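You operate a simulated robot arm through the tools that you are given. There is no shell and no other tool.

The job below is to be done with a simulated robot arm. You get a single attempt, and the scene is never put back.

Task
Tighten both screws of the hinged board with the ratchet driver.
Fine: clamp the board first, free it after; ratchet driver back in its stand.

The check looks at the end state, three seconds after you hand in, the way a careful person would. Anything else that was tipped, shoved, dropped, spilled or broken makes it a failure.

Robot
A 7-joint arm with a fingered hand, fixed in place. Base frame: the origin is on the floor under the middle of its stand, x ahead of it, y to its left, z up; the work surface is at about z = 0.8. Lengths are in m, angles in degrees, forces in N, time in s.
It reaches about 1.164 m from its shoulder. Its first joint turns from -166.0 to 166.0 degrees. Payload 4.7 kg.
The TCP is the grasp point between the finger pads, 0.036 m short of the fingertips. In the tool frame z runs along the fingers and y along their closing line. The gripper opens to 0.12 m; its body begins 0.042 m behind the TCP. The gripper is a hand of 5 fingers: y runs from the thumb to the fingers, the wrist lies at [-0.018, -0.122, -0.21] in the tool frame, and closing takes about 1.5 s.
Orientation is that of the tool frame in the base frame, as [roll, pitch, yaw] about the fixed x, y, z axes, in that order (R = Rz(yaw) Ry(pitch) Rx(roll)). With the fingers straight down and the wrist toward the robot, the tool's x, y and z point along [0, 1, 0], [1, 0, 0] and [0, 0, -1] of the base frame.

Tools
- The arm moves only by the tool send_rows. Its argument "increments" is a list of rows, each a list of 6 numbers: the shift along the tool's x, y, z in m, then the turn, a rotation vector about the tool's x, y, z in degrees. In form: [[x, y, z, wx, wy, wz], ...]. A call has 1 to 20 rows; each row is the pose to reach, as a shift and turn from the pose commanded when the call began, along the tool's axes at that moment. "gripper" is the opening, from 0 (shut) to 1 (fully open), set as the call begins (left out, the last holds). Each row takes 0.2 s and may step no farther than 0.05 m and 8.6 degrees from the row before; otherwise, or with a gripper value out of range, the whole call is refused. Where a pose cannot be reached the arm comes as near as it can. A force on the tool above 50 N (or 10 N above the force at the start of the call, whichever is more), or a blocked arm, ends the call early, and 0.2 s more pass. The fingers move at their own pace (about 0.045 m/s each) and stop on an object; they squeeze with about 27 N. The grip force told is the motor's: it shows also when the fingers shut on nothing. Time passes only in rows, and 0.2 s behind the last, so rows that repeat a pose let the fingers close. It gives the time, the measured TCP pose, the force on the tool (base axes), the opening and the grip force at its end, in the units of the frame above (readings bear some noise), with the torque about the TCP (base axes, N m) and any sound that the robot's microphone picked up.
- Cameras (640 x 400 px; columns grow to the right, rows downward): "scene" is fixed at [0.4007, 0.6479, 1.6812]; the picture's right is [-0.92, -0.39, 0.00], its down [-0.39, 0.92, -0.08] and it looks along [0.03, -0.08, -1.00] (base axes); focal length 371 px, centre (320, 200). "wrist" rides on the gripper at [0.073, -0.091, -0.143] in the tool frame; the picture's right is [-0.80, 0.28, -0.53], its down [-0.53, -0.73, 0.42] and it looks along [-0.27, 0.62, 0.74] (tool axes); focal length 234 px, centre (320, 200). There is no depth. A picture from a camera that has moved, and an enlarged one, comes with that camera's place and axes in the base frame and with its lens. The place of the scene camera against the robot may be out by one fixed shift of up to 0.012 m in any direction.
- get_image(camera): a new picture of that camera. The clock stands still meanwhile.
- grasp_type(shape): the hand has 5 fingers and takes this shape, open, in about a second: jaw (thumb against the fingers, like two jaws); tri (thumb and two fingers); tip (a fingertip pinch); poke (one finger out to press); point (the index stretched); flat (the hand flat); cup (the hand cupped); fist (a fist). The gripper value then closes the fingers along that shape, each until it touches; the sizes above hold for jaw. It gives what a move gives, with no picture.
- close_up(camera, box): a new picture of the part [left, top, right, bottom] of that camera's present view, enlarged. The clock stands still meanwhile.
- hand_in(): hands the job in; it is judged then, once.

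Places have to be worked out from the pictures, the camera data and where the tool is seen. Open the gripper and draw the arm clear of the work before you hand the job in, unless the task says otherwise.

The tools are called after "Call:" as a command line: name --pt "numbers of a row" for each row, then --argument value for the rest, lists and objects as JSON in quotes. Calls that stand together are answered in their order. send_rows: Moves the arm, as the interface text tells. Its arguments: {"type":"object","properties":{"increments":{"type":"array"},"gripper":{"type":"number"}},"required":["increments"]} The other tools are called the same way: grasp_type (shape) gives the hand a shape; get_image (camera) takes a picture; close_up (camera, box) takes an enlarged picture of a part of a camera's view; hand_in () hands the job in.

At the start:

```text
time_s: 0.0
eef_pos: [0.4291, 0.4987, 1.261]
ee_rot: [180.0, -0.1, 90.1]
force: [0.1, -0.1, 0.4]
ft_torque: [0.04, 0.0, -0.01]
gripper_width: 0.1195
gripper_force: 0.0
shape: jaw
```

scene: 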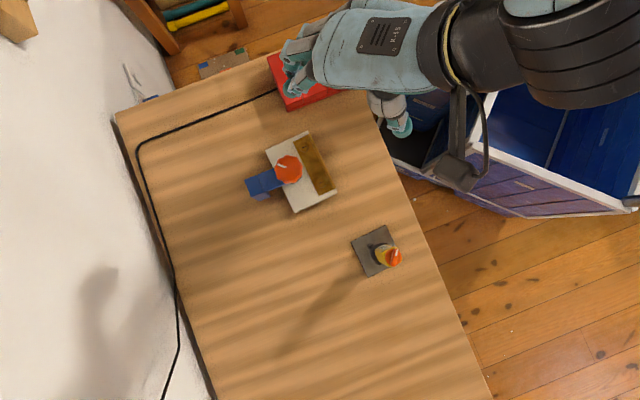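
wrist: 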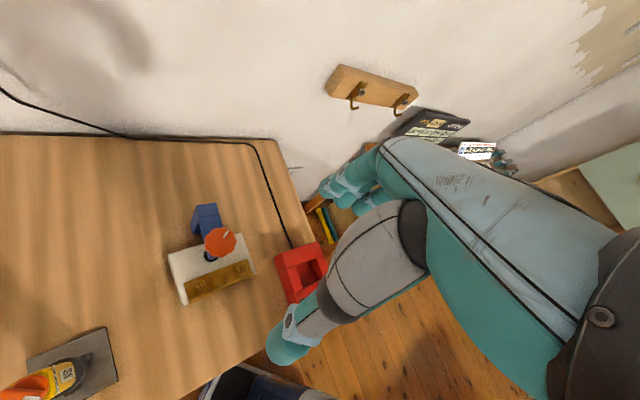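

I start by looking closer at the board, the clamp and the driver stand before moving anything.

Call:
close_up --camera "scene" --box '[230, 110, 360, 220]'

Call:
close_up --camera "scene" --box '[330, 210, 430, 290]'

Call:
close_up --camera "wrist" --box '[140, 180, 340, 310]'

Call:
close_up --camera "wrist" --box '[0, 310, 140, 400]'

```text
3.64 times, centred on (295, 165) of scene
camera zoom: at [0.4007, 0.6479, 1.6812], right [-0.92, -0.39, 0.0], down [-0.39, 0.92, -0.08], along [0.03, -0.08, -1.0], focal length 1350 px, centre (411, 327)
```

zoom: 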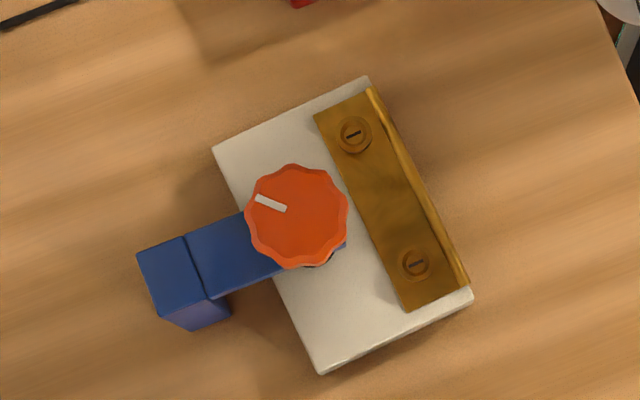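

```text
5.00 times, centred on (380, 250) of scene
camera zoom: at [0.4007, 0.6479, 1.6812], right [-0.92, -0.39, 0.0], down [-0.39, 0.92, -0.08], along [0.03, -0.08, -1.0], focal length 1857 px, centre (20, -50)
```

zoom: 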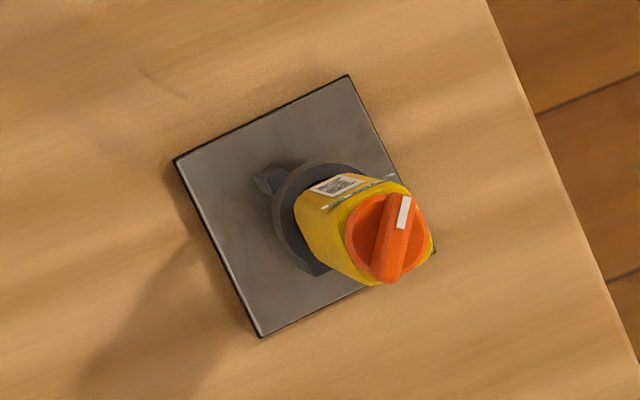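

```text
3.08 times, centred on (240, 245) of wrist
camera zoom: at [0.3377, 0.5719, 1.4048], right [0.28, -0.8, 0.53], down [-0.73, -0.53, -0.42], along [0.62, -0.27, -0.74], focal length 720 px, centre (566, 62)
```

zoom: 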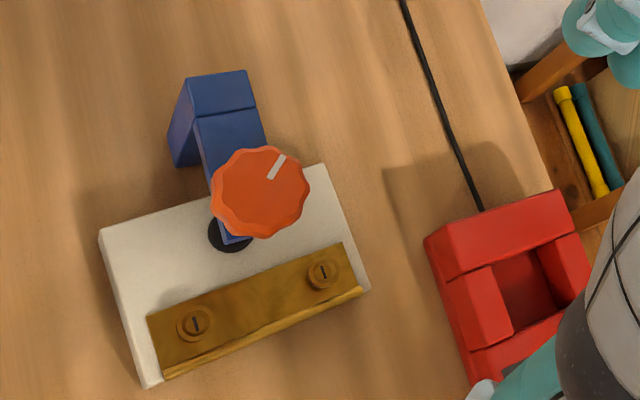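

```text
4.44 times, centred on (70, 355) of wrist
camera zoom: at [0.3377, 0.5719, 1.4048], right [0.28, -0.8, 0.53], down [-0.73, -0.53, -0.42], along [0.62, -0.27, -0.74], focal length 1041 px, centre (1431, -489)
```

zoom: 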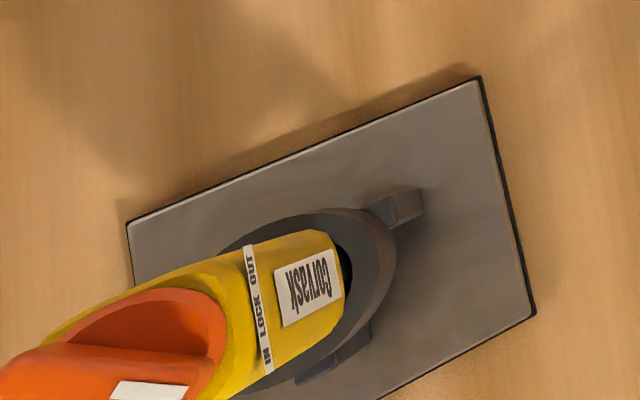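

The pictures show the clamp knob near (0.51, 0.555, 0.92), the screws near (0.506, 0.485, 0.842) and (0.44, 0.545, 0.842), and the driver in a stand near (0.256, 0.64) with an IN/LOCK/OUT selector. I turn the hand and draw back, well above the table, to see the driver and its selector from the robot's side.

Call:
send_rows --pt "-0.013 -0.025 0.01 0 0 -7.5" --pt "-0.026 -0.05 0.02 0 0 -15" --pt "-0.04 -0.075 0.03 0 0 -22.5" --pt "-0.053 -0.1 0.04 0 0 -30" --pt "-0.066 -0.125 0.05 0 0 -37.5" --pt "-0.079 -0.149 0.061 0 0 -45"

Call:
get_image --camera "wrist"

Call:
get_image --camera "scene"

```text
time_s: 1.4
eef_pos: [0.2782, 0.4206, 1.2012]
ee_rot: [-180.0, 0.0, 135.2]
force: [-0.2, 0.9, 0.6]
ft_torque: [-0.01, -0.01, -0.02]
gripper_width: 0.1198
gripper_force: 0.0
shape: jaw
```

```text
taken
camera wrist: at [0.1626, 0.4069, 1.3449], right [0.77, -0.37, 0.53], down [-0.14, -0.89, -0.42], along [0.63, 0.25, -0.74], focal length 234 px, centre (320, 200)
```

wrist: 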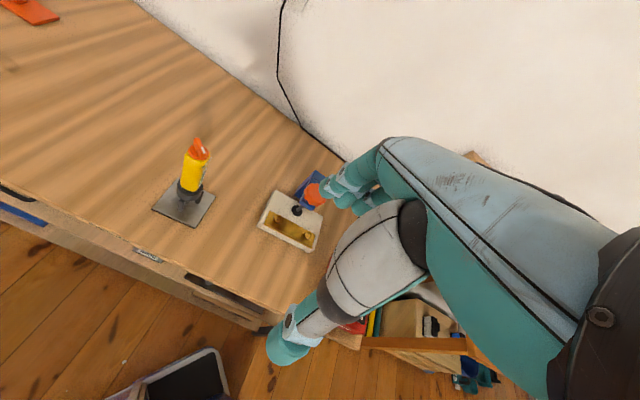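

```text
taken
```

scene: 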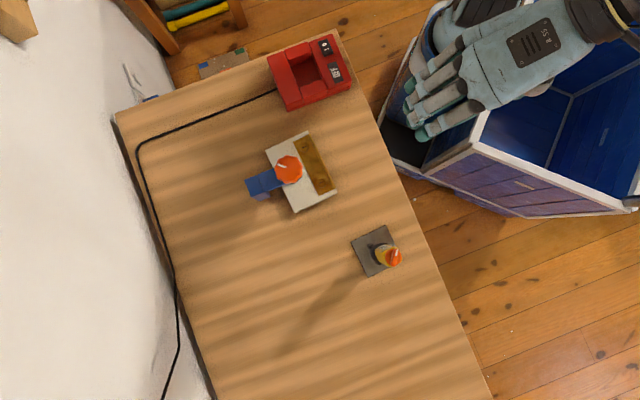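

The hand moved cleanly. I zoom in on the driver, the board, the red box and the orange item at the far end of the table.

Call:
close_up --camera "wrist" --box '[140, 125, 230, 235]'

Call:
close_up --camera "wrist" --box '[245, 165, 345, 265]'

Call:
close_up --camera "scene" --box '[250, 20, 370, 120]'

Call:
close_up --camera "wrist" --box '[0, 0, 80, 50]'

Call:
close_up --camera "wrist" --box '[175, 130, 220, 165]'

```text
3.64 times, centred on (185, 180) of wrist
camera zoom: at [0.1626, 0.4069, 1.3449], right [0.77, -0.37, 0.53], down [-0.14, -0.89, -0.42], along [0.63, 0.25, -0.74], focal length 852 px, centre (811, 273)
```

zoom: 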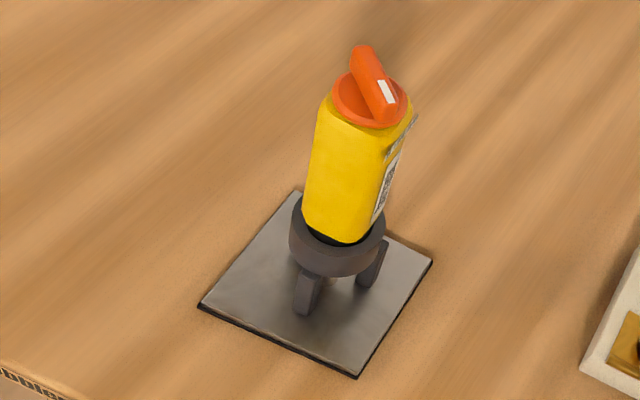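

```text
4.00 times, centred on (295, 215) of wrist
camera zoom: at [0.1626, 0.4069, 1.3449], right [0.77, -0.37, 0.53], down [-0.14, -0.89, -0.42], along [0.63, 0.25, -0.74], focal length 937 px, centre (420, 140)
```

zoom: 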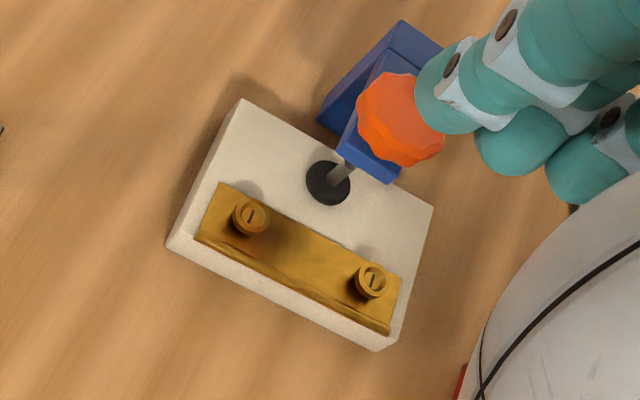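

```text
4.00 times, centred on (310, 70) of scene
camera zoom: at [0.4007, 0.6479, 1.6812], right [-0.92, -0.39, 0.0], down [-0.39, 0.92, -0.08], along [0.03, -0.08, -1.0], focal length 1485 px, centre (360, 720)
```

zoom: 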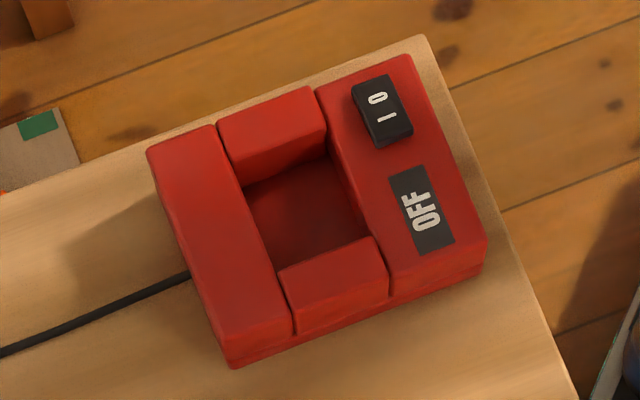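

```text
8.00 times, centred on (40, 25) of wrist
camera zoom: at [0.1626, 0.4069, 1.3449], right [0.77, -0.37, 0.53], down [-0.14, -0.89, -0.42], along [0.63, 0.25, -0.74], focal length 1873 px, centre (2560, 1600)
```

zoom: 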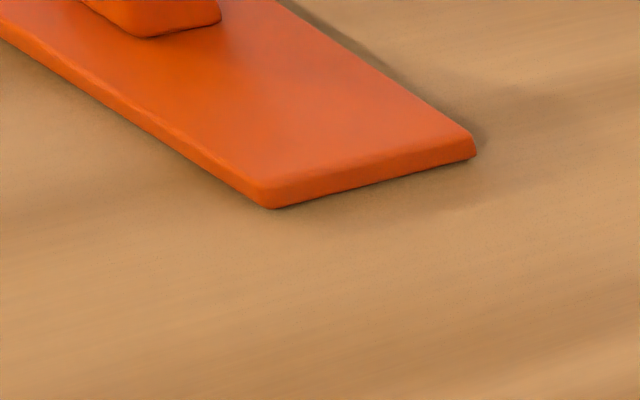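

```text
11.43 times, centred on (198, 148) of wrist
camera zoom: at [0.1626, 0.4069, 1.3449], right [0.77, -0.37, 0.53], down [-0.14, -0.89, -0.42], along [0.63, 0.25, -0.74], focal length 2676 px, centre (1720, 800)
```

zoom: 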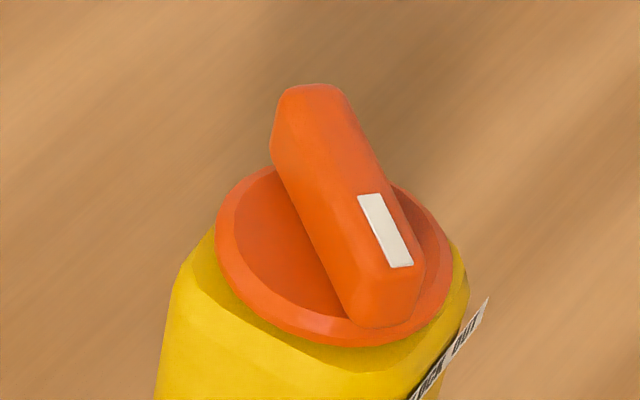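

The selector pointer sits near the IN/LOCK/OUT strip, which faces roughly -y, and the screw heads stand proud of the hinge. I turn the hand further and shift it over the board, still high, to look at that strip face-on.

Call:
send_rows --pt "-0.006 0.025 0 0 0 -7.5" --pt "-0.012 0.05 0 0 0 -15" --pt "-0.019 0.075 0 0 0 -22.5" --pt "-0.025 0.1 0 0 0 -30" --pt "-0.031 0.125 0 0 0 -37.5" --pt "-0.037 0.149 0 0 0 -45"

Call:
get_image --camera "wrist"

```text
time_s: 2.8
eef_pos: [0.4117, 0.4986, 1.2031]
ee_rot: [179.9, 0.1, -179.9]
force: [-1.5, -1.2, 0.7]
ft_torque: [0.06, -0.07, -0.02]
gripper_width: 0.1197
gripper_force: 0.0
shape: jaw
```

```text
taken
camera wrist: at [0.3398, 0.407, 1.3452], right [0.8, 0.28, 0.53], down [0.53, -0.73, -0.43], along [0.27, 0.62, -0.74], focal length 234 px, centre (320, 200)
```

wrist: 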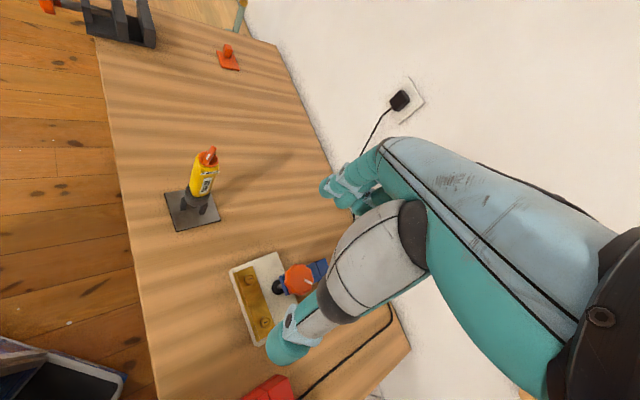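

The driver's label face is now in view; I enlarge it, along with the screws and the other items on the table.

Call:
close_up --camera "wrist" --box '[180, 140, 230, 180]'

Call:
close_up --camera "wrist" --box '[155, 135, 235, 235]'

Call:
close_up --camera "wrist" --box '[210, 235, 340, 355]'

Call:
close_up --camera "wrist" --box '[30, 0, 250, 80]'

```text
10.00 times, centred on (205, 160) of wrist
camera zoom: at [0.3398, 0.407, 1.3452], right [0.8, 0.28, 0.53], down [0.53, -0.73, -0.43], along [0.27, 0.62, -0.74], focal length 2342 px, centre (1470, 600)
```

zoom: 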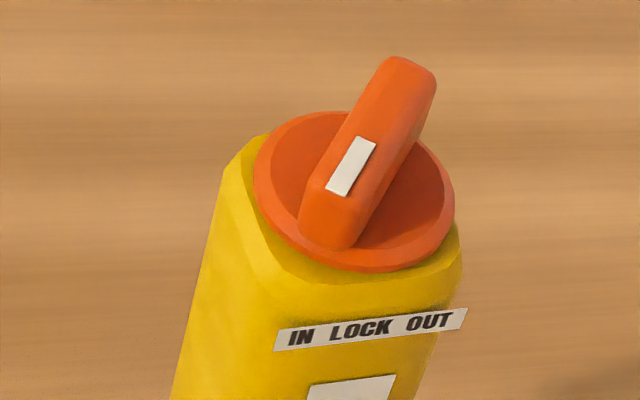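

```text
4.00 times, centred on (195, 185) of wrist
camera zoom: at [0.3398, 0.407, 1.3452], right [0.8, 0.28, 0.53], down [0.53, -0.73, -0.43], along [0.27, 0.62, -0.74], focal length 937 px, centre (820, 260)
```

zoom: 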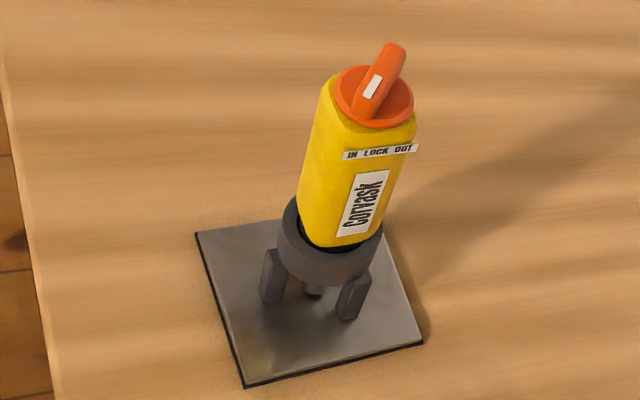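

```text
3.33 times, centred on (275, 295) of wrist
camera zoom: at [0.3398, 0.407, 1.3452], right [0.8, 0.28, 0.53], down [0.53, -0.73, -0.43], along [0.27, 0.62, -0.74], focal length 781 px, centre (470, -117)
```

zoom: 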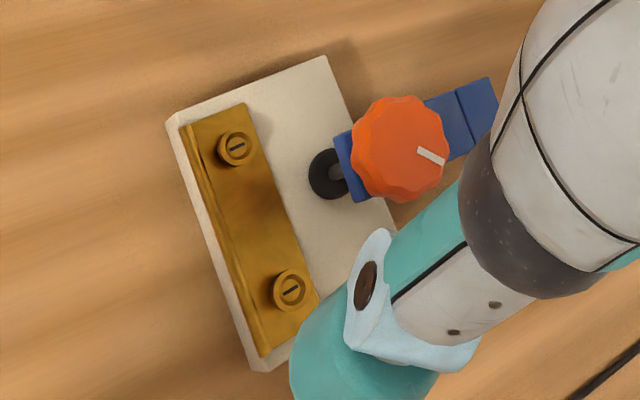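

```text
2.91 times, centred on (140, 40) of wrist
camera zoom: at [0.3398, 0.407, 1.3452], right [0.8, 0.28, 0.53], down [0.53, -0.73, -0.43], along [0.27, 0.62, -0.74], focal length 681 px, centre (844, 666)
```

zoom: 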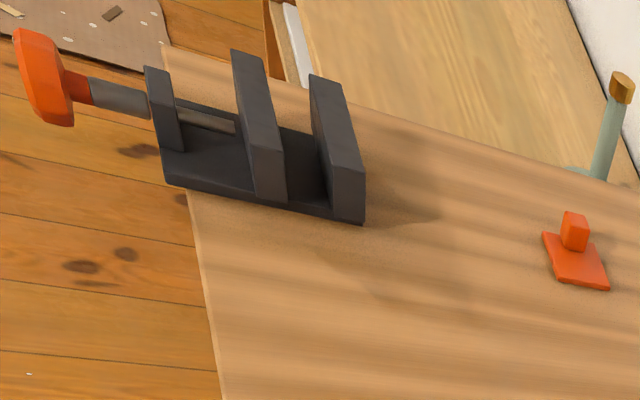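

The pointer lines up with "IN", and the text reads IN–LOCK–OUT left to right, so the driver is already set to drive in. Wrist triangulation puts the driver axis at about (0.262, 0.643) with its top near z 1.0, and the clamp knob top at about (0.507, 0.561, 0.93). I lower the hand beside the work with a different heading to see the clamp foot from a low angle.

Call:
send_rows --pt "0.0056 -0.0044 0.0185 0 0 8.2" --pt "0.0112 -0.0088 0.0369 0 0 16.4" --pt "0.0168 -0.0133 0.0554 0 0 24.6" --pt "0.0224 -0.0177 0.0739 0 0 32.8" --pt "0.028 -0.0221 0.0923 0 0 41" --pt "0.0337 -0.0265 0.1108 0 0 49.2" --pt "0.0393 -0.0309 0.1292 0 0 57.4" --pt "0.0449 -0.0353 0.1477 0 0 65.6" --pt "0.0505 -0.0398 0.1662 0 0 73.8" --pt "0.0561 -0.0442 0.1846 0 0 82" --pt "0.0617 -0.0486 0.2031 0 0 90"

Call:
get_image --camera "wrist"

Call:
close_up --camera "wrist" --box '[190, 60, 330, 160]'

```text
time_s: 5.2
eef_pos: [0.3491, 0.4502, 0.997]
ee_rot: [-180.0, -0.1, 90.0]
force: [0.9, -0.7, 0.1]
ft_torque: [0.03, 0.01, 0.01]
gripper_width: 0.1195
gripper_force: 0.0
shape: jaw
```

```text
taken
camera wrist: at [0.258, 0.5232, 1.14], right [0.28, -0.8, 0.52], down [-0.73, -0.53, -0.43], along [0.62, -0.27, -0.74], focal length 234 px, centre (320, 200)
```

wrist: 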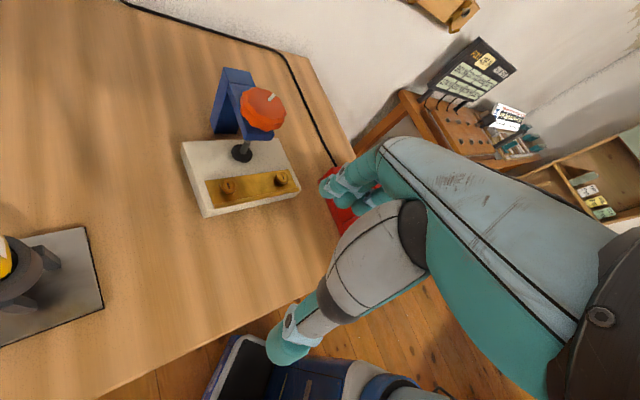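

```text
4.00 times, centred on (260, 110) of wrist
camera zoom: at [0.258, 0.5232, 1.14], right [0.28, -0.8, 0.52], down [-0.73, -0.53, -0.43], along [0.62, -0.27, -0.74], focal length 937 px, centre (560, 560)
```

zoom: 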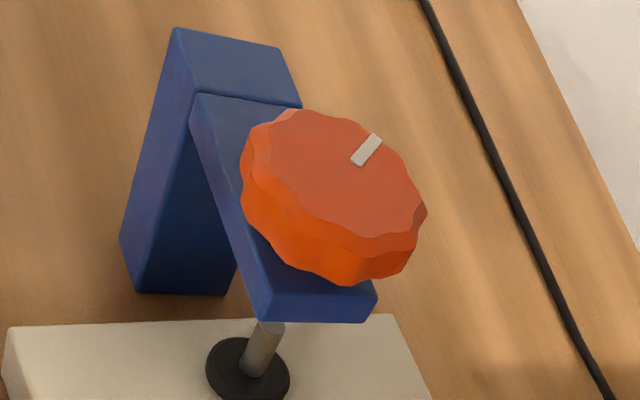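

The knob top is about at (0.502, 0.559, 0.943) and roughly 18 mm thick, just above the blue arm. I enlarge the foot and the knob from here to see whether the foot touches the board.

Call:
close_up --camera "wrist" --box '[220, 125, 270, 165]'

Call:
close_up --camera "wrist" --box '[200, 160, 310, 220]'

Call:
close_up --camera "scene" --box '[270, 140, 320, 200]'

```text
10.00 times, centred on (245, 145) of wrist
camera zoom: at [0.258, 0.5232, 1.14], right [0.28, -0.8, 0.52], down [-0.73, -0.53, -0.43], along [0.62, -0.27, -0.74], focal length 2342 px, centre (1070, 750)
```

zoom: 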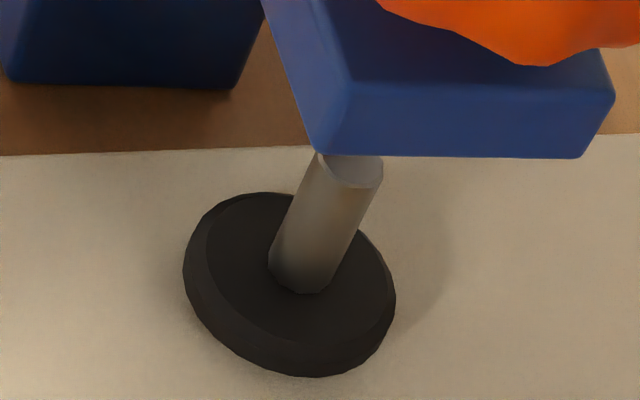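

```text
5.82 times, centred on (255, 190) of wrist
camera zoom: at [0.258, 0.5232, 1.14], right [0.28, -0.8, 0.52], down [-0.73, -0.53, -0.43], along [0.62, -0.27, -0.74], focal length 1362 px, centre (698, 258)
```

zoom: 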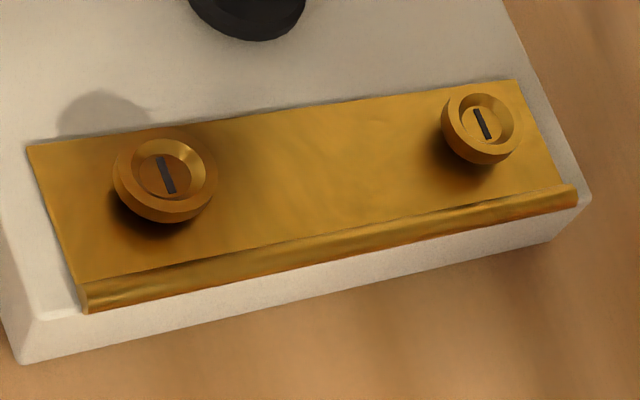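

```text
6.67 times, centred on (295, 170) of scene
camera zoom: at [0.4007, 0.6479, 1.6812], right [-0.92, -0.39, 0.0], down [-0.39, 0.92, -0.08], along [0.03, -0.08, -1.0], focal length 2476 px, centre (487, 400)
```

zoom: 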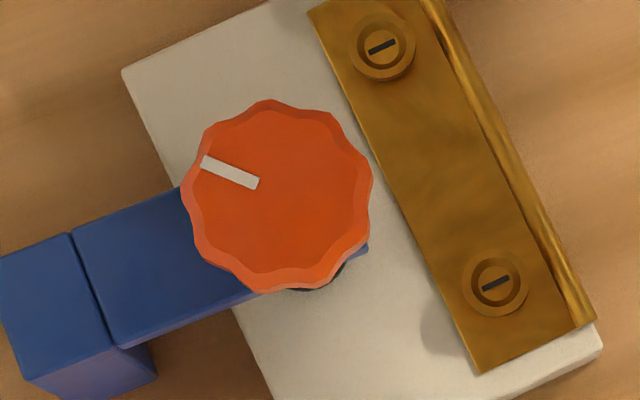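

The foot sits barely above the board, so the clamp is open by a small gap; the knob spans about z 0.927–0.944 and the blue arm's top is near 0.906. I move to a hover over the knob at a high yaw, so that I can then turn it clockwise.

Call:
send_rows --pt "0.0073 0.0102 -0.025 0 0 -8" --pt "0.0145 0.0204 -0.045 0 0 -16" --pt "0.0218 0.0306 -0.063 0 0 -24" --pt "0.0291 0.0408 -0.063 0 0 -32" --pt "0.0363 0.051 -0.063 0 0 -40" --pt "0.0436 0.0612 -0.063 0 0 -48" --pt "0.0509 0.0714 -0.063 0 0 -56" --pt "0.0581 0.0816 -0.063 0 0 -64" --pt "0.0654 0.0918 -0.063 0 0 -72" --pt "0.0727 0.102 -0.063 0 0 -80" --pt "0.0799 0.1122 -0.063 0 0 -88" --pt "0.0872 0.1224 -0.063 0 0 -96" --pt "0.0945 0.1326 -0.063 0 0 -104" --pt "0.1017 0.1428 -0.063 0 0 -112" --pt "0.109 0.153 -0.063 0 0 -120"

Call:
get_image --camera "wrist"

Call:
get_image --camera "scene"

```text
time_s: 8.4
eef_pos: [0.5032, 0.5604, 1.0593]
ee_rot: [180.0, 0.1, -149.9]
force: [-1.0, -0.2, 1.7]
ft_torque: [0.01, -0.04, -0.01]
gripper_width: 0.1193
gripper_force: 0.0
shape: jaw
```

```text
taken
camera wrist: at [0.4858, 0.4454, 1.2024], right [0.55, 0.64, 0.53], down [0.83, -0.37, -0.42], along [-0.08, 0.67, -0.74], focal length 234 px, centre (320, 200)
```

wrist: 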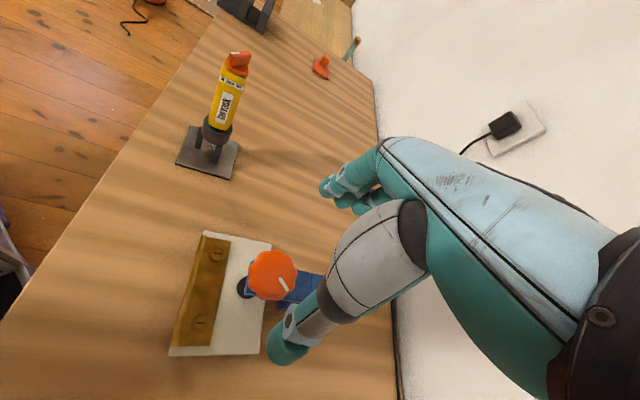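

```text
taken
```

scene: 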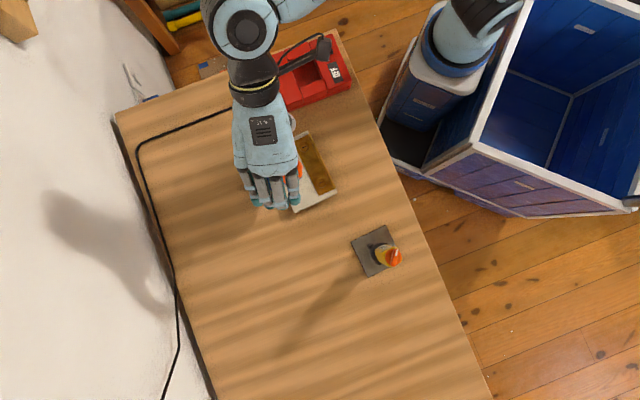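

The TCP axis should project at about (273, 271) at knob-top height and the knob shows there; I enlarge it to fine-check the alignment.

Call:
close_up --camera "wrist" --box '[233, 235, 313, 315]'

```text
5.00 times, centred on (273, 275) of wrist
camera zoom: at [0.4858, 0.4454, 1.2024], right [0.55, 0.64, 0.53], down [0.83, -0.37, -0.42], along [-0.08, 0.67, -0.74], focal length 1171 px, centre (555, -175)
```

zoom: 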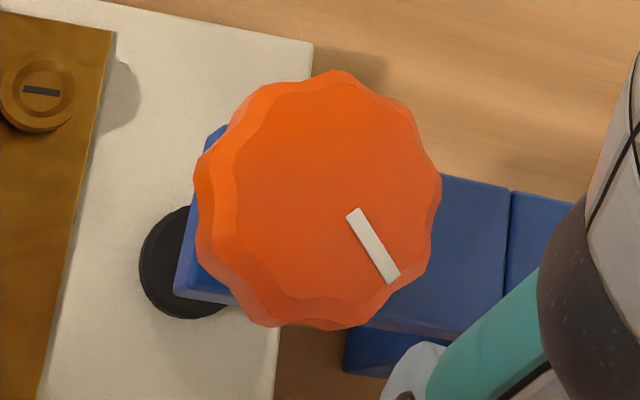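

The knob centre lies about 3 mm along tool -x from the TCP axis. I lower to z ≈ 0.953 with that correction, hand open, straddling the knob across the blue arm.

Call:
send_rows --pt "-0.003 0.001 0.025 0 0 0" --pt "-0.003 0.001 0.05 0 0 0" --pt "-0.003 0.001 0.075 0 0 0" --pt "-0.003 0.001 0.095 0 0 0" --pt "-0.003 0.001 0.105 0 0 0"

Call:
get_image --camera "wrist"

Call:
get_image --camera "scene"

```text
time_s: 9.6
eef_pos: [0.5061, 0.5628, 0.9542]
ee_rot: [-180.0, -0.1, -150.0]
force: [0.2, 0.8, 0.9]
ft_torque: [0.01, 0.03, 0.01]
gripper_width: 0.1198
gripper_force: 0.1
shape: jaw
```

```text
taken
camera wrist: at [0.4891, 0.447, 1.097], right [0.56, 0.64, 0.53], down [0.83, -0.37, -0.42], along [-0.08, 0.67, -0.74], focal length 234 px, centre (320, 200)
```

wrist: 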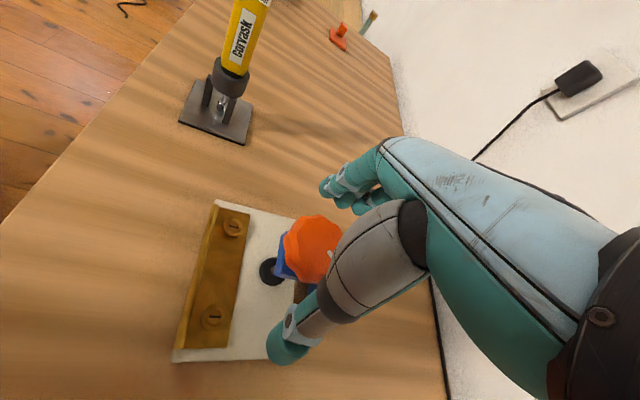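

```text
taken
```

scene: 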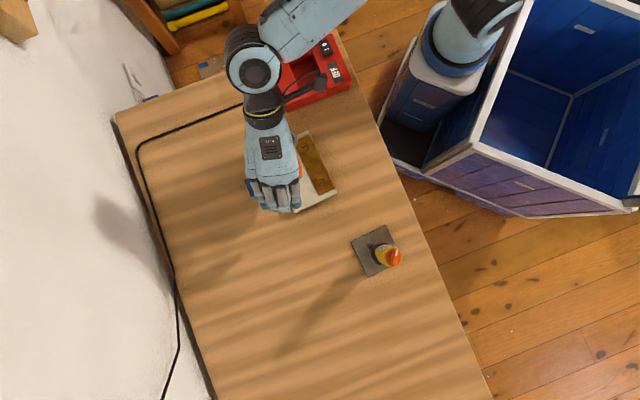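

The knob sits between thumb and fingers as expected. I close the hand on it while holding still.

Call:
send_rows --pt "0 0 0 0 0 0" --pt "0 0 0 0 0 0" --pt "0 0 0 0 0 0" --pt "0 0 0 0 0 0" --pt "0 0 0 0 0 0" --pt "0 0 0 0 0 0" --pt "0 0 0 0 0 0" --pt "0 0 0 0 0 0" --gripper 0

Call:
get_image --camera "wrist"

```text
time_s: 11.4
eef_pos: [0.5067, 0.5622, 0.9534]
ee_rot: [180.0, -0.1, -150.0]
force: [0.8, -4.8, -3.6]
ft_torque: [-0.17, -0.11, -0.02]
gripper_width: 0.048
gripper_force: 26.9
shape: jaw
```

```text
taken
camera wrist: at [0.4895, 0.4468, 1.097], right [0.56, 0.64, 0.52], down [0.83, -0.37, -0.42], along [-0.08, 0.67, -0.74], focal length 234 px, centre (320, 200)
```

wrist: 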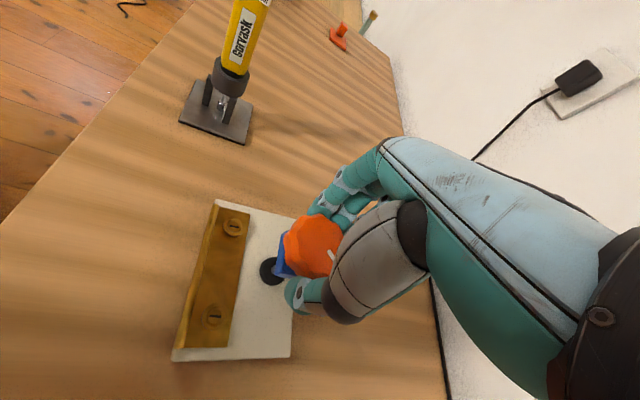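

The hand holds the knob (0.048 m, 27 N). I turn clockwise a first 24° and watch the torque.

Call:
send_rows --pt "0 0 0 0 0 8" --pt "0 0 0 0 0 16" --pt "0 0 0 0 0 24"

Call:
close_up --camera "wrist" --box '[240, 190, 380, 300]'

```text
time_s: 12.2
eef_pos: [0.505, 0.5623, 0.9548]
ee_rot: [179.9, -0.1, -174.1]
force: [2.9, -4.7, -11.0]
ft_torque: [-0.1, -0.06, 0.04]
gripper_width: 0.047
gripper_force: 27.0
shape: jaw
```

```text
3.64 times, centred on (310, 245) of wrist
camera zoom: at [0.4424, 0.4635, 1.0976], right [0.77, 0.36, 0.52], down [0.6, -0.67, -0.42], along [0.2, 0.64, -0.74], focal length 852 px, centre (356, 36)
```

zoom: 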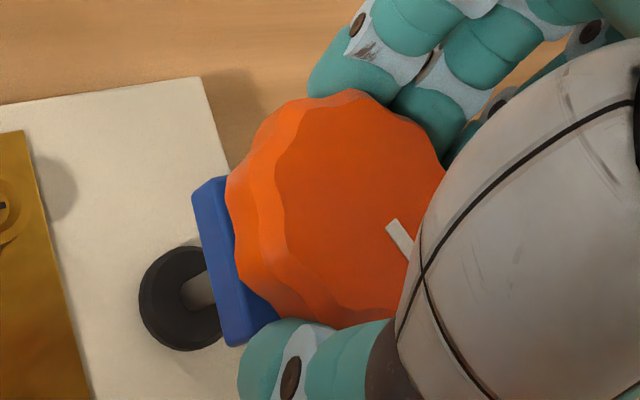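

The knob turned with the hand, with little resisting torque, and pulls the hand down a little as it screws in. I continue clockwise, following slightly down.

Call:
send_rows --pt "0 0 0.0005 0 0 8" --pt "0 0 0.001 0 0 16" --pt "0 0 0.0015 0 0 24" --pt "0 0 0.002 0 0 32"

Call:
close_up --camera "wrist" --box '[240, 190, 380, 300]'

```text
time_s: 13.2
eef_pos: [0.5038, 0.5622, 0.9539]
ee_rot: [-180.0, 0.0, 154.1]
force: [-0.3, -4.6, -3.9]
ft_torque: [-0.18, 0.06, 0.07]
gripper_width: 0.047
gripper_force: 27.3
shape: jaw
```

```text
3.64 times, centred on (310, 245) of wrist
camera zoom: at [0.3993, 0.5116, 1.0969], right [0.84, -0.1, 0.53], down [0.16, -0.89, -0.42], along [0.51, 0.44, -0.74], focal length 852 px, centre (356, 36)
```

zoom: 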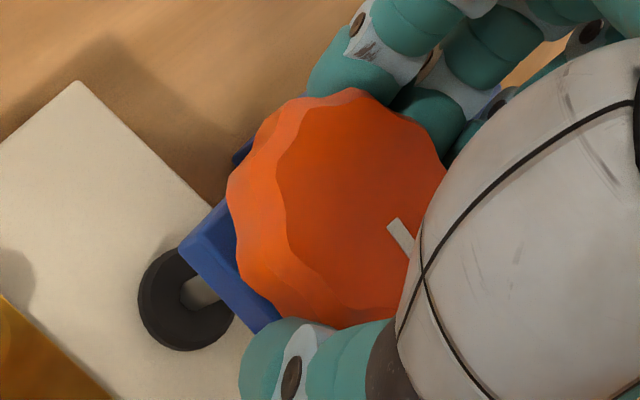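

The mark stays fixed relative to the hand, so the knob follows; 56° turned so far. I keep turning clockwise.

Call:
send_rows --pt "0 0 0.0003 0 0 8" --pt "0 0 0.0006 0 0 16" --pt "0 0 0.0009 0 0 24" --pt "0 0 0.0012 0 0 32" --pt "0 0 0.0015 0 0 40"

Call:
close_up --camera "wrist" --box '[240, 190, 380, 300]'

```text
time_s: 14.4
eef_pos: [0.5041, 0.5612, 0.9552]
ee_rot: [179.9, -0.2, 113.9]
force: [-0.7, 2.1, 5.0]
ft_torque: [-0.03, 0.04, 0.05]
gripper_width: 0.0477
gripper_force: 27.1
shape: jaw
```

```text
3.64 times, centred on (310, 245) of wrist
camera zoom: at [0.391, 0.5907, 1.096], right [0.58, -0.62, 0.52], down [-0.45, -0.78, -0.43], along [0.68, 0.01, -0.74], focal length 852 px, centre (356, 36)
```

zoom: 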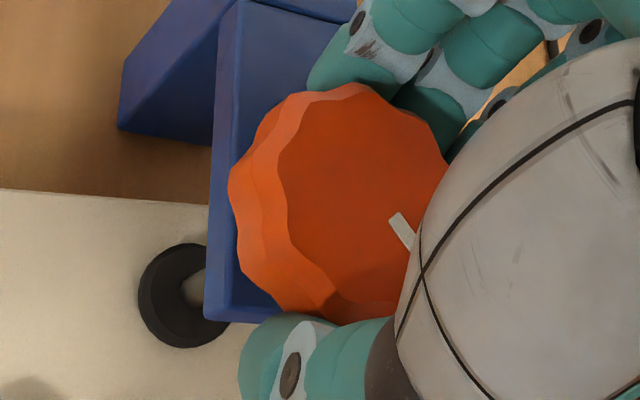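

96° turned; torque is still small and the knob hardly sinks, so I stop following down and go on clockwise.

Call:
send_rows --pt "0 0 -0.0005 0 0 8" --pt "0 0 -0.001 0 0 16" --pt "0 0 -0.001 0 0 24" --pt "0 0 -0.001 0 0 32" --pt "0 0 -0.001 0 0 40"

Call:
close_up --camera "wrist" --box '[240, 190, 380, 300]'

```text
time_s: 15.6
eef_pos: [0.5054, 0.5633, 0.9523]
ee_rot: [180.0, 0.1, 73.9]
force: [-2.9, 4.3, -0.2]
ft_torque: [0.13, 0.24, 0.07]
gripper_width: 0.0475
gripper_force: 27.1
shape: jaw
```

```text
3.64 times, centred on (310, 245) of wrist
camera zoom: at [0.4367, 0.6573, 1.0961], right [0.04, -0.85, 0.53], down [-0.85, -0.31, -0.42], along [0.52, -0.43, -0.74], focal length 852 px, centre (356, 36)
```

zoom: 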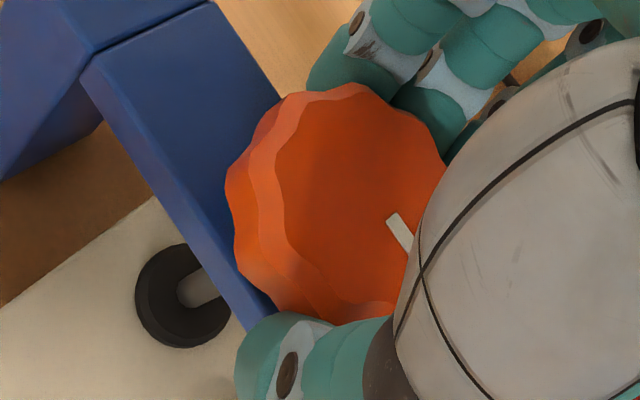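

136° turned with steady light torque. I continue another 40° clockwise.

Call:
send_rows --pt "0 0 0 0 0 8" --pt "0 0 0 0 0 16" --pt "0 0 0 0 0 24" --pt "0 0 0 0 0 32" --pt "0 0 0 0 0 40"

Call:
close_up --camera "wrist" --box '[240, 190, 380, 300]'

Call:
get_image --camera "scene"

```text
time_s: 16.8
eef_pos: [0.506, 0.5626, 0.9519]
ee_rot: [-180.0, 0.0, 33.9]
force: [-1.8, 8.2, 0.8]
ft_torque: [0.32, 0.09, 0.12]
gripper_width: 0.0477
gripper_force: 26.6
shape: jaw
```

```text
3.64 times, centred on (310, 245) of wrist
camera zoom: at [0.5141, 0.6794, 1.0957], right [-0.51, -0.68, 0.53], down [-0.85, 0.31, -0.42], along [0.13, -0.66, -0.74], focal length 852 px, centre (356, 36)
```

zoom: 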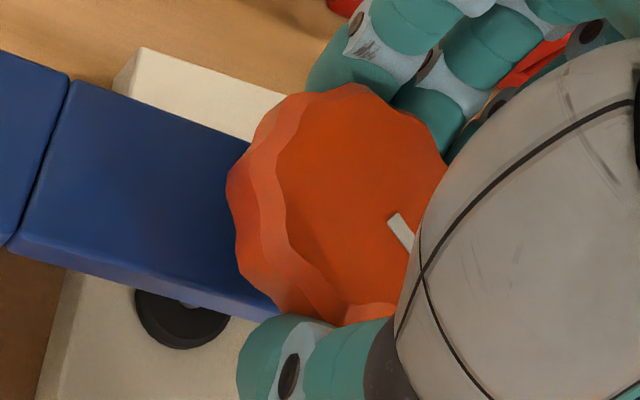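

```text
taken
```

scene: 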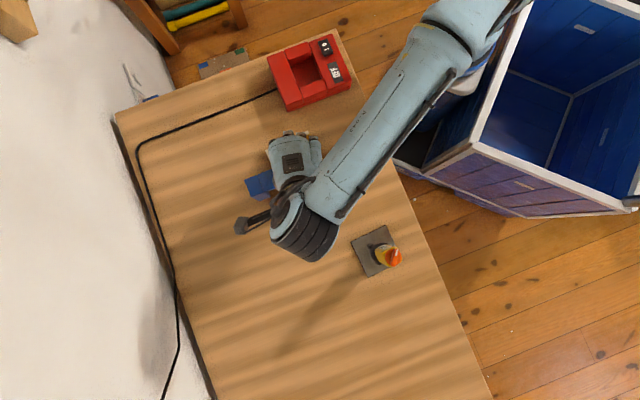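

176° turned, with torque rising a little (0.12 N·m). I continue in a smaller step while checking that the forearm stays clear of the driver.

Call:
send_rows --pt "0 0 0 0 0 8" --pt "0 0 0 0 0 16" --pt "0 0 0 0 0 24"

Call:
close_up --camera "wrist" --box '[240, 190, 380, 300]'

Call:
get_image --camera "scene"

```text
time_s: 17.6
eef_pos: [0.5039, 0.5626, 0.9533]
ee_rot: [-180.0, -0.1, 9.9]
force: [3.4, 11.8, -1.4]
ft_torque: [0.41, -0.03, 0.2]
gripper_width: 0.0475
gripper_force: 26.2
shape: jaw
```

```text
3.64 times, centred on (310, 245) of wrist
camera zoom: at [0.5607, 0.665, 1.0959], right [-0.74, -0.41, 0.53], down [-0.65, 0.63, -0.42], along [-0.16, -0.66, -0.74], focal length 852 px, centre (356, 36)
```

zoom: 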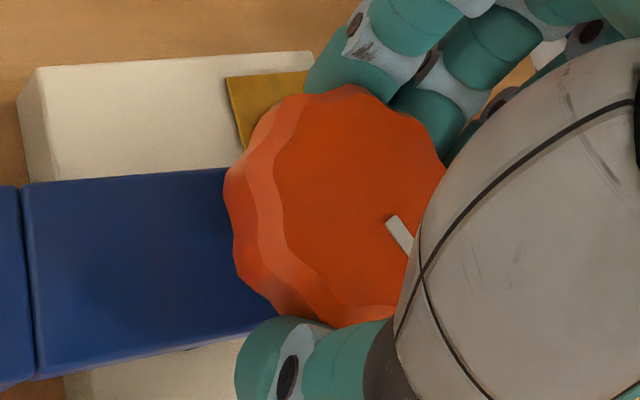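

```text
taken
```

scene: 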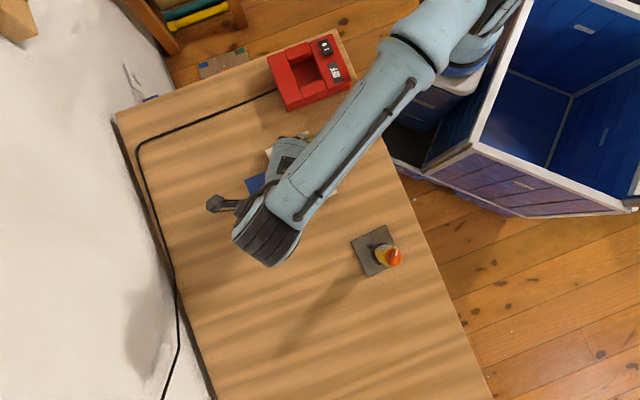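

Torque is climbing (0.20 N·m after 200°), so the foot is biting. I add a further 24° and watch.

Call:
send_rows --pt "0 0 0 0 0 8" --pt "0 0 0 0 0 16" --pt "0 0 0 0 0 24"

Call:
close_up --camera "wrist" --box '[240, 190, 380, 300]'

Call:
get_image --camera "scene"

```text
time_s: 18.4
eef_pos: [0.5055, 0.5628, 0.9532]
ee_rot: [180.0, 0.0, -14.1]
force: [7.7, 5.4, -0.1]
ft_torque: [0.28, -0.21, 0.25]
gripper_width: 0.0474
gripper_force: 26.3
shape: jaw
```

```text
3.64 times, centred on (310, 245) of wrist
camera zoom: at [0.5981, 0.6334, 1.0955], right [-0.85, -0.07, 0.53], down [-0.34, 0.84, -0.43], along [-0.41, -0.54, -0.74], focal length 852 px, centre (356, 36)
```

zoom: 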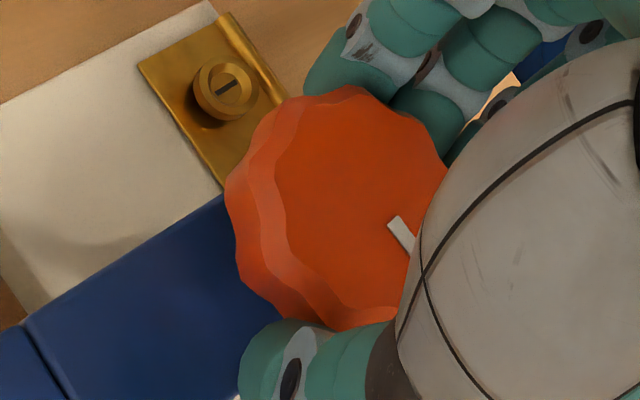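

```text
taken
```

scene: 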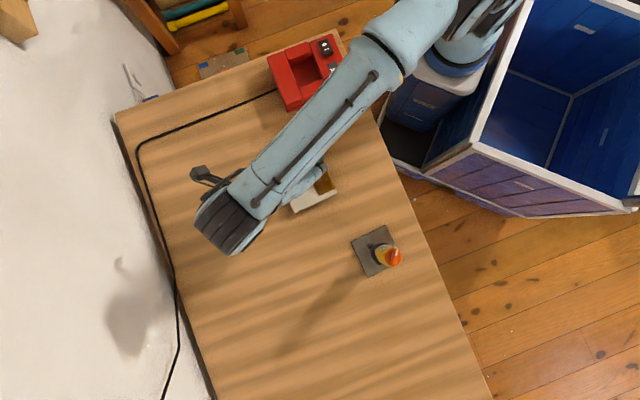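

Torque 0.25 N·m at 224°; no slip in the hand. I go on another 24°.

Call:
send_rows --pt "0 0 0 0 0 8" --pt "0 0 0 0 0 16" --pt "0 0 0 0 0 24"

Call:
close_up --camera "wrist" --box '[240, 190, 380, 300]'

Call:
get_image --camera "scene"

```text
time_s: 19.2
eef_pos: [0.5237, 0.5552, 0.9523]
ee_rot: [180.0, 0.6, -16.7]
force: [-28.6, 23.3, -10.0]
ft_torque: [0.51, 0.51, -0.03]
gripper_width: 0.0428
gripper_force: 26.7
shape: jaw
out of reach, approached as far as the arm can: row 1, 2, 3
```

```text
3.64 times, centred on (310, 245) of wrist
camera zoom: at [0.6218, 0.6207, 1.0943], right [-0.84, -0.04, 0.54], down [-0.3, 0.86, -0.42], along [-0.44, -0.51, -0.73], focal length 852 px, centre (356, 36)
```

zoom: 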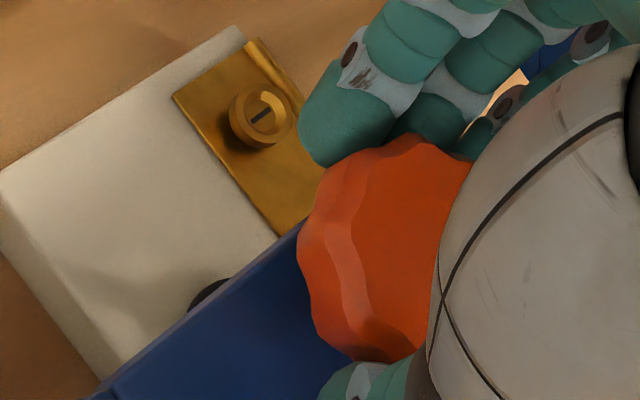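

```text
taken
```

scene: 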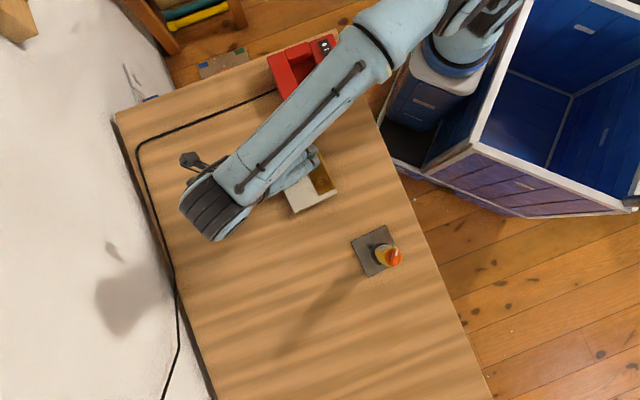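

The arm hit its yaw limit at about -107° and slid roughly 20 mm sideways along the jaw plane, so I stop and open the hand in place before doing anything else.

Call:
send_rows --pt "0 0 0 0 0 0" --pt "0 0 0 0 0 0" --pt "0 0 0 0 0 0" --pt "0 0 0 0 0 0" --pt "0 0 0 0 0 0" --pt "0 0 0 0 0 0" --gripper 1

Call:
get_image --camera "wrist"

```text
time_s: 20.6
eef_pos: [0.5243, 0.5552, 0.9532]
ee_rot: [-179.9, 0.7, -16.8]
force: [0.7, -0.4, 0.0]
ft_torque: [-0.04, 0.01, 0.01]
gripper_width: 0.1196
gripper_force: 0.0
shape: jaw
```

```text
taken
camera wrist: at [0.6223, 0.6201, 1.095], right [-0.84, -0.04, 0.53], down [-0.3, 0.86, -0.42], along [-0.44, -0.51, -0.73], focal length 234 px, centre (320, 200)
```

wrist: 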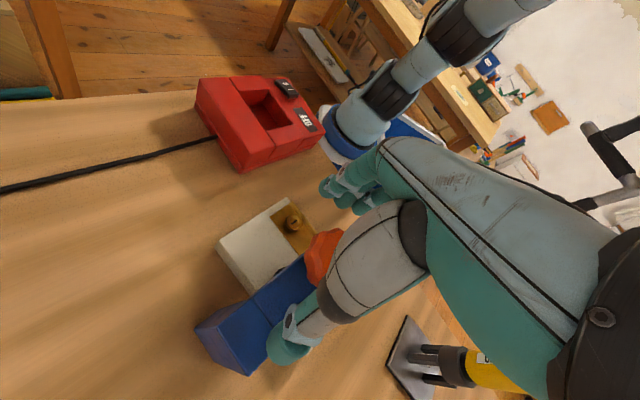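

The hand is open with no load. I lift straight up off the knob and turn back toward a comfortable yaw.

Call:
send_rows --pt "0 0 -0.015 0 0 0" --pt "0 0 -0.035 0 0 0" --pt "0 0 -0.06 0 0 0" --pt "0 0 -0.085 0 0 -4" --pt "0 0 -0.105 0 0 -8"

Call:
get_image --camera "wrist"

```text
time_s: 21.8
eef_pos: [0.5131, 0.5286, 0.9963]
ee_rot: [-179.9, 0.7, -10.8]
force: [-0.6, -0.7, -0.2]
ft_torque: [-0.02, 0.0, 0.02]
gripper_width: 0.1197
gripper_force: 0.0
shape: jaw
out of reach, approached as far as the arm can: row 2, 3, 4, 5
```

```text
taken
camera wrist: at [0.6033, 0.6028, 1.1384], right [-0.84, -0.13, 0.53], down [-0.39, 0.82, -0.42], along [-0.39, -0.56, -0.74], focal length 234 px, centre (320, 200)
```

wrist: 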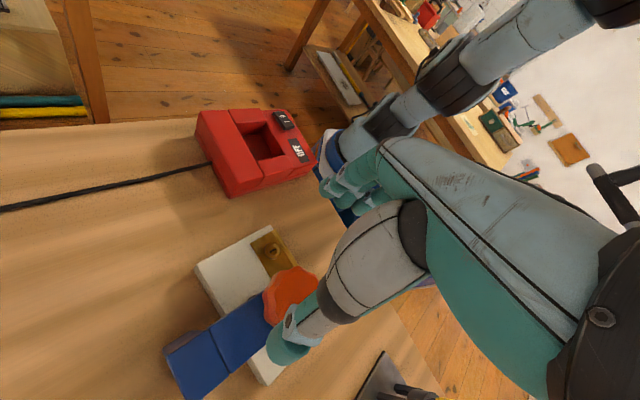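

I'm clear above the knob but still near the joint limit; I rotate back counter-clockwise (free in the air) and rise.

Call:
send_rows --pt "0 0 0 0 0 -8" --pt "0 0 0 0 0 -16" --pt "0 0 0 0 0 -24" --pt "0 0 -0.01 0 0 -32" --pt "0 0 -0.02 0 0 -40" --pt "0 0 -0.03 0 0 -48"

```text
time_s: 23.2
eef_pos: [0.5135, 0.525, 1.0268]
ee_rot: [-179.4, 0.5, 39.3]
force: [0.0, 1.1, -0.7]
ft_torque: [-0.02, -0.03, -0.01]
gripper_width: 0.1197
gripper_force: 0.1
shape: jaw
```

The arm is back in free range with a slight tilt. I correct the tilt and centre over the knob, then take a look at it.

Call:
send_rows --pt "0 0 -0.015 -0.6 0.5 0" --pt "0.01 -0.02 -0.03 -0.6 0.5 0" --pt "0.018 -0.034 -0.034 -0.6 0.5 0"

Call:
get_image --camera "wrist"

```text
time_s: 24.0
eef_pos: [0.5068, 0.5613, 1.0599]
ee_rot: [179.8, -0.2, 39.1]
force: [0.0, -0.4, -0.2]
ft_torque: [0.02, 0.03, 0.0]
gripper_width: 0.1196
gripper_force: 0.1
shape: jaw
```

```text
taken
camera wrist: at [0.5047, 0.679, 1.2032], right [-0.45, -0.73, 0.52], down [-0.87, 0.23, -0.43], along [0.19, -0.65, -0.74], focal length 234 px, centre (320, 200)
```

wrist: 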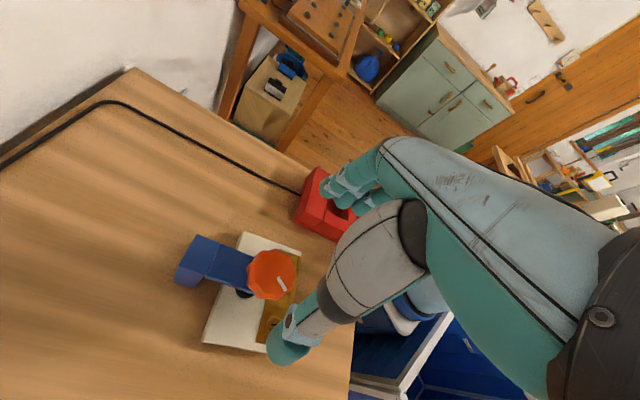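

Centred over the knob again. I zoom in to read the knob's mark and the foot.

Call:
close_up --camera "wrist" --box '[233, 235, 313, 315]'

```text
5.00 times, centred on (273, 275) of wrist
camera zoom: at [0.5047, 0.679, 1.2032], right [-0.45, -0.73, 0.52], down [-0.87, 0.23, -0.43], along [0.19, -0.65, -0.74], focal length 1171 px, centre (555, -175)
```

zoom: 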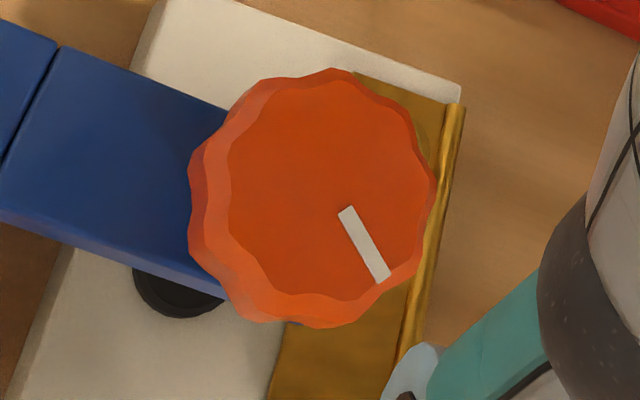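

The mark shows a net 171° clockwise: the slide at the end turned the knob back some 50°. I swing the open hand back to ψ≈120° above the knob for a second stroke.

Call:
send_rows --pt "0 0 0 0 0 -8.5" --pt "0 0 0 0 0 -17" --pt "0 0 0 0 0 -25.5" --pt "0 0 0 0 0 -34" --pt "0 0 0 0 0 -42.5" --pt "0 0 0 0 0 -51" --pt "0 0 0 0 0 -59.5" --pt "0 0 0 0 0 -68" --pt "0 0 0 0 0 -76.5" --pt "0 0 0 0 0 -85" --pt "0 0 0 0 0 -93.5" --pt "0 0 0 0 0 -102" --pt "0 0 0 0 0 -110.5" --pt "0 0 0 0 0 -119" --pt "0 0 0 0 0 -127.5" --pt "0 0 0 0 0 -136" --pt "0 0 0 0 0 -144.5" --pt "0 0 0 0 0 -153" --pt "0 0 0 0 0 -161.5" --pt "0 0 0 0 0 -170"

Call:
close_up --camera "wrist" --box '[233, 235, 313, 315]'

```text
time_s: 28.2
eef_pos: [0.5072, 0.5621, 1.0608]
ee_rot: [179.9, 0.3, -150.6]
force: [0.2, 0.8, 0.4]
ft_torque: [0.01, 0.0, -0.01]
gripper_width: 0.1194
gripper_force: 0.1
shape: jaw
```

```text
5.00 times, centred on (273, 275) of wrist
camera zoom: at [0.4879, 0.4466, 1.203], right [0.56, 0.64, 0.53], down [0.82, -0.38, -0.42], along [-0.07, 0.67, -0.74], focal length 1171 px, centre (555, -175)
```

zoom: 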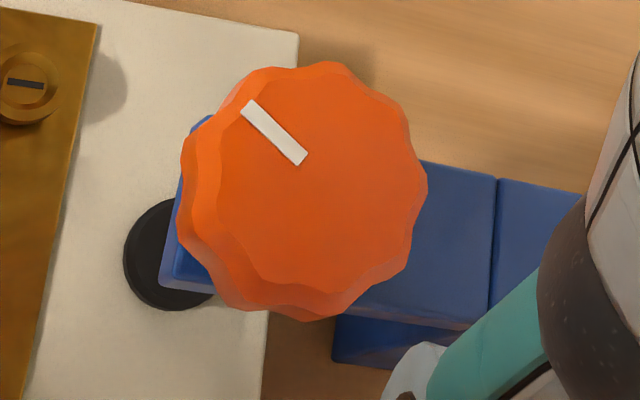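

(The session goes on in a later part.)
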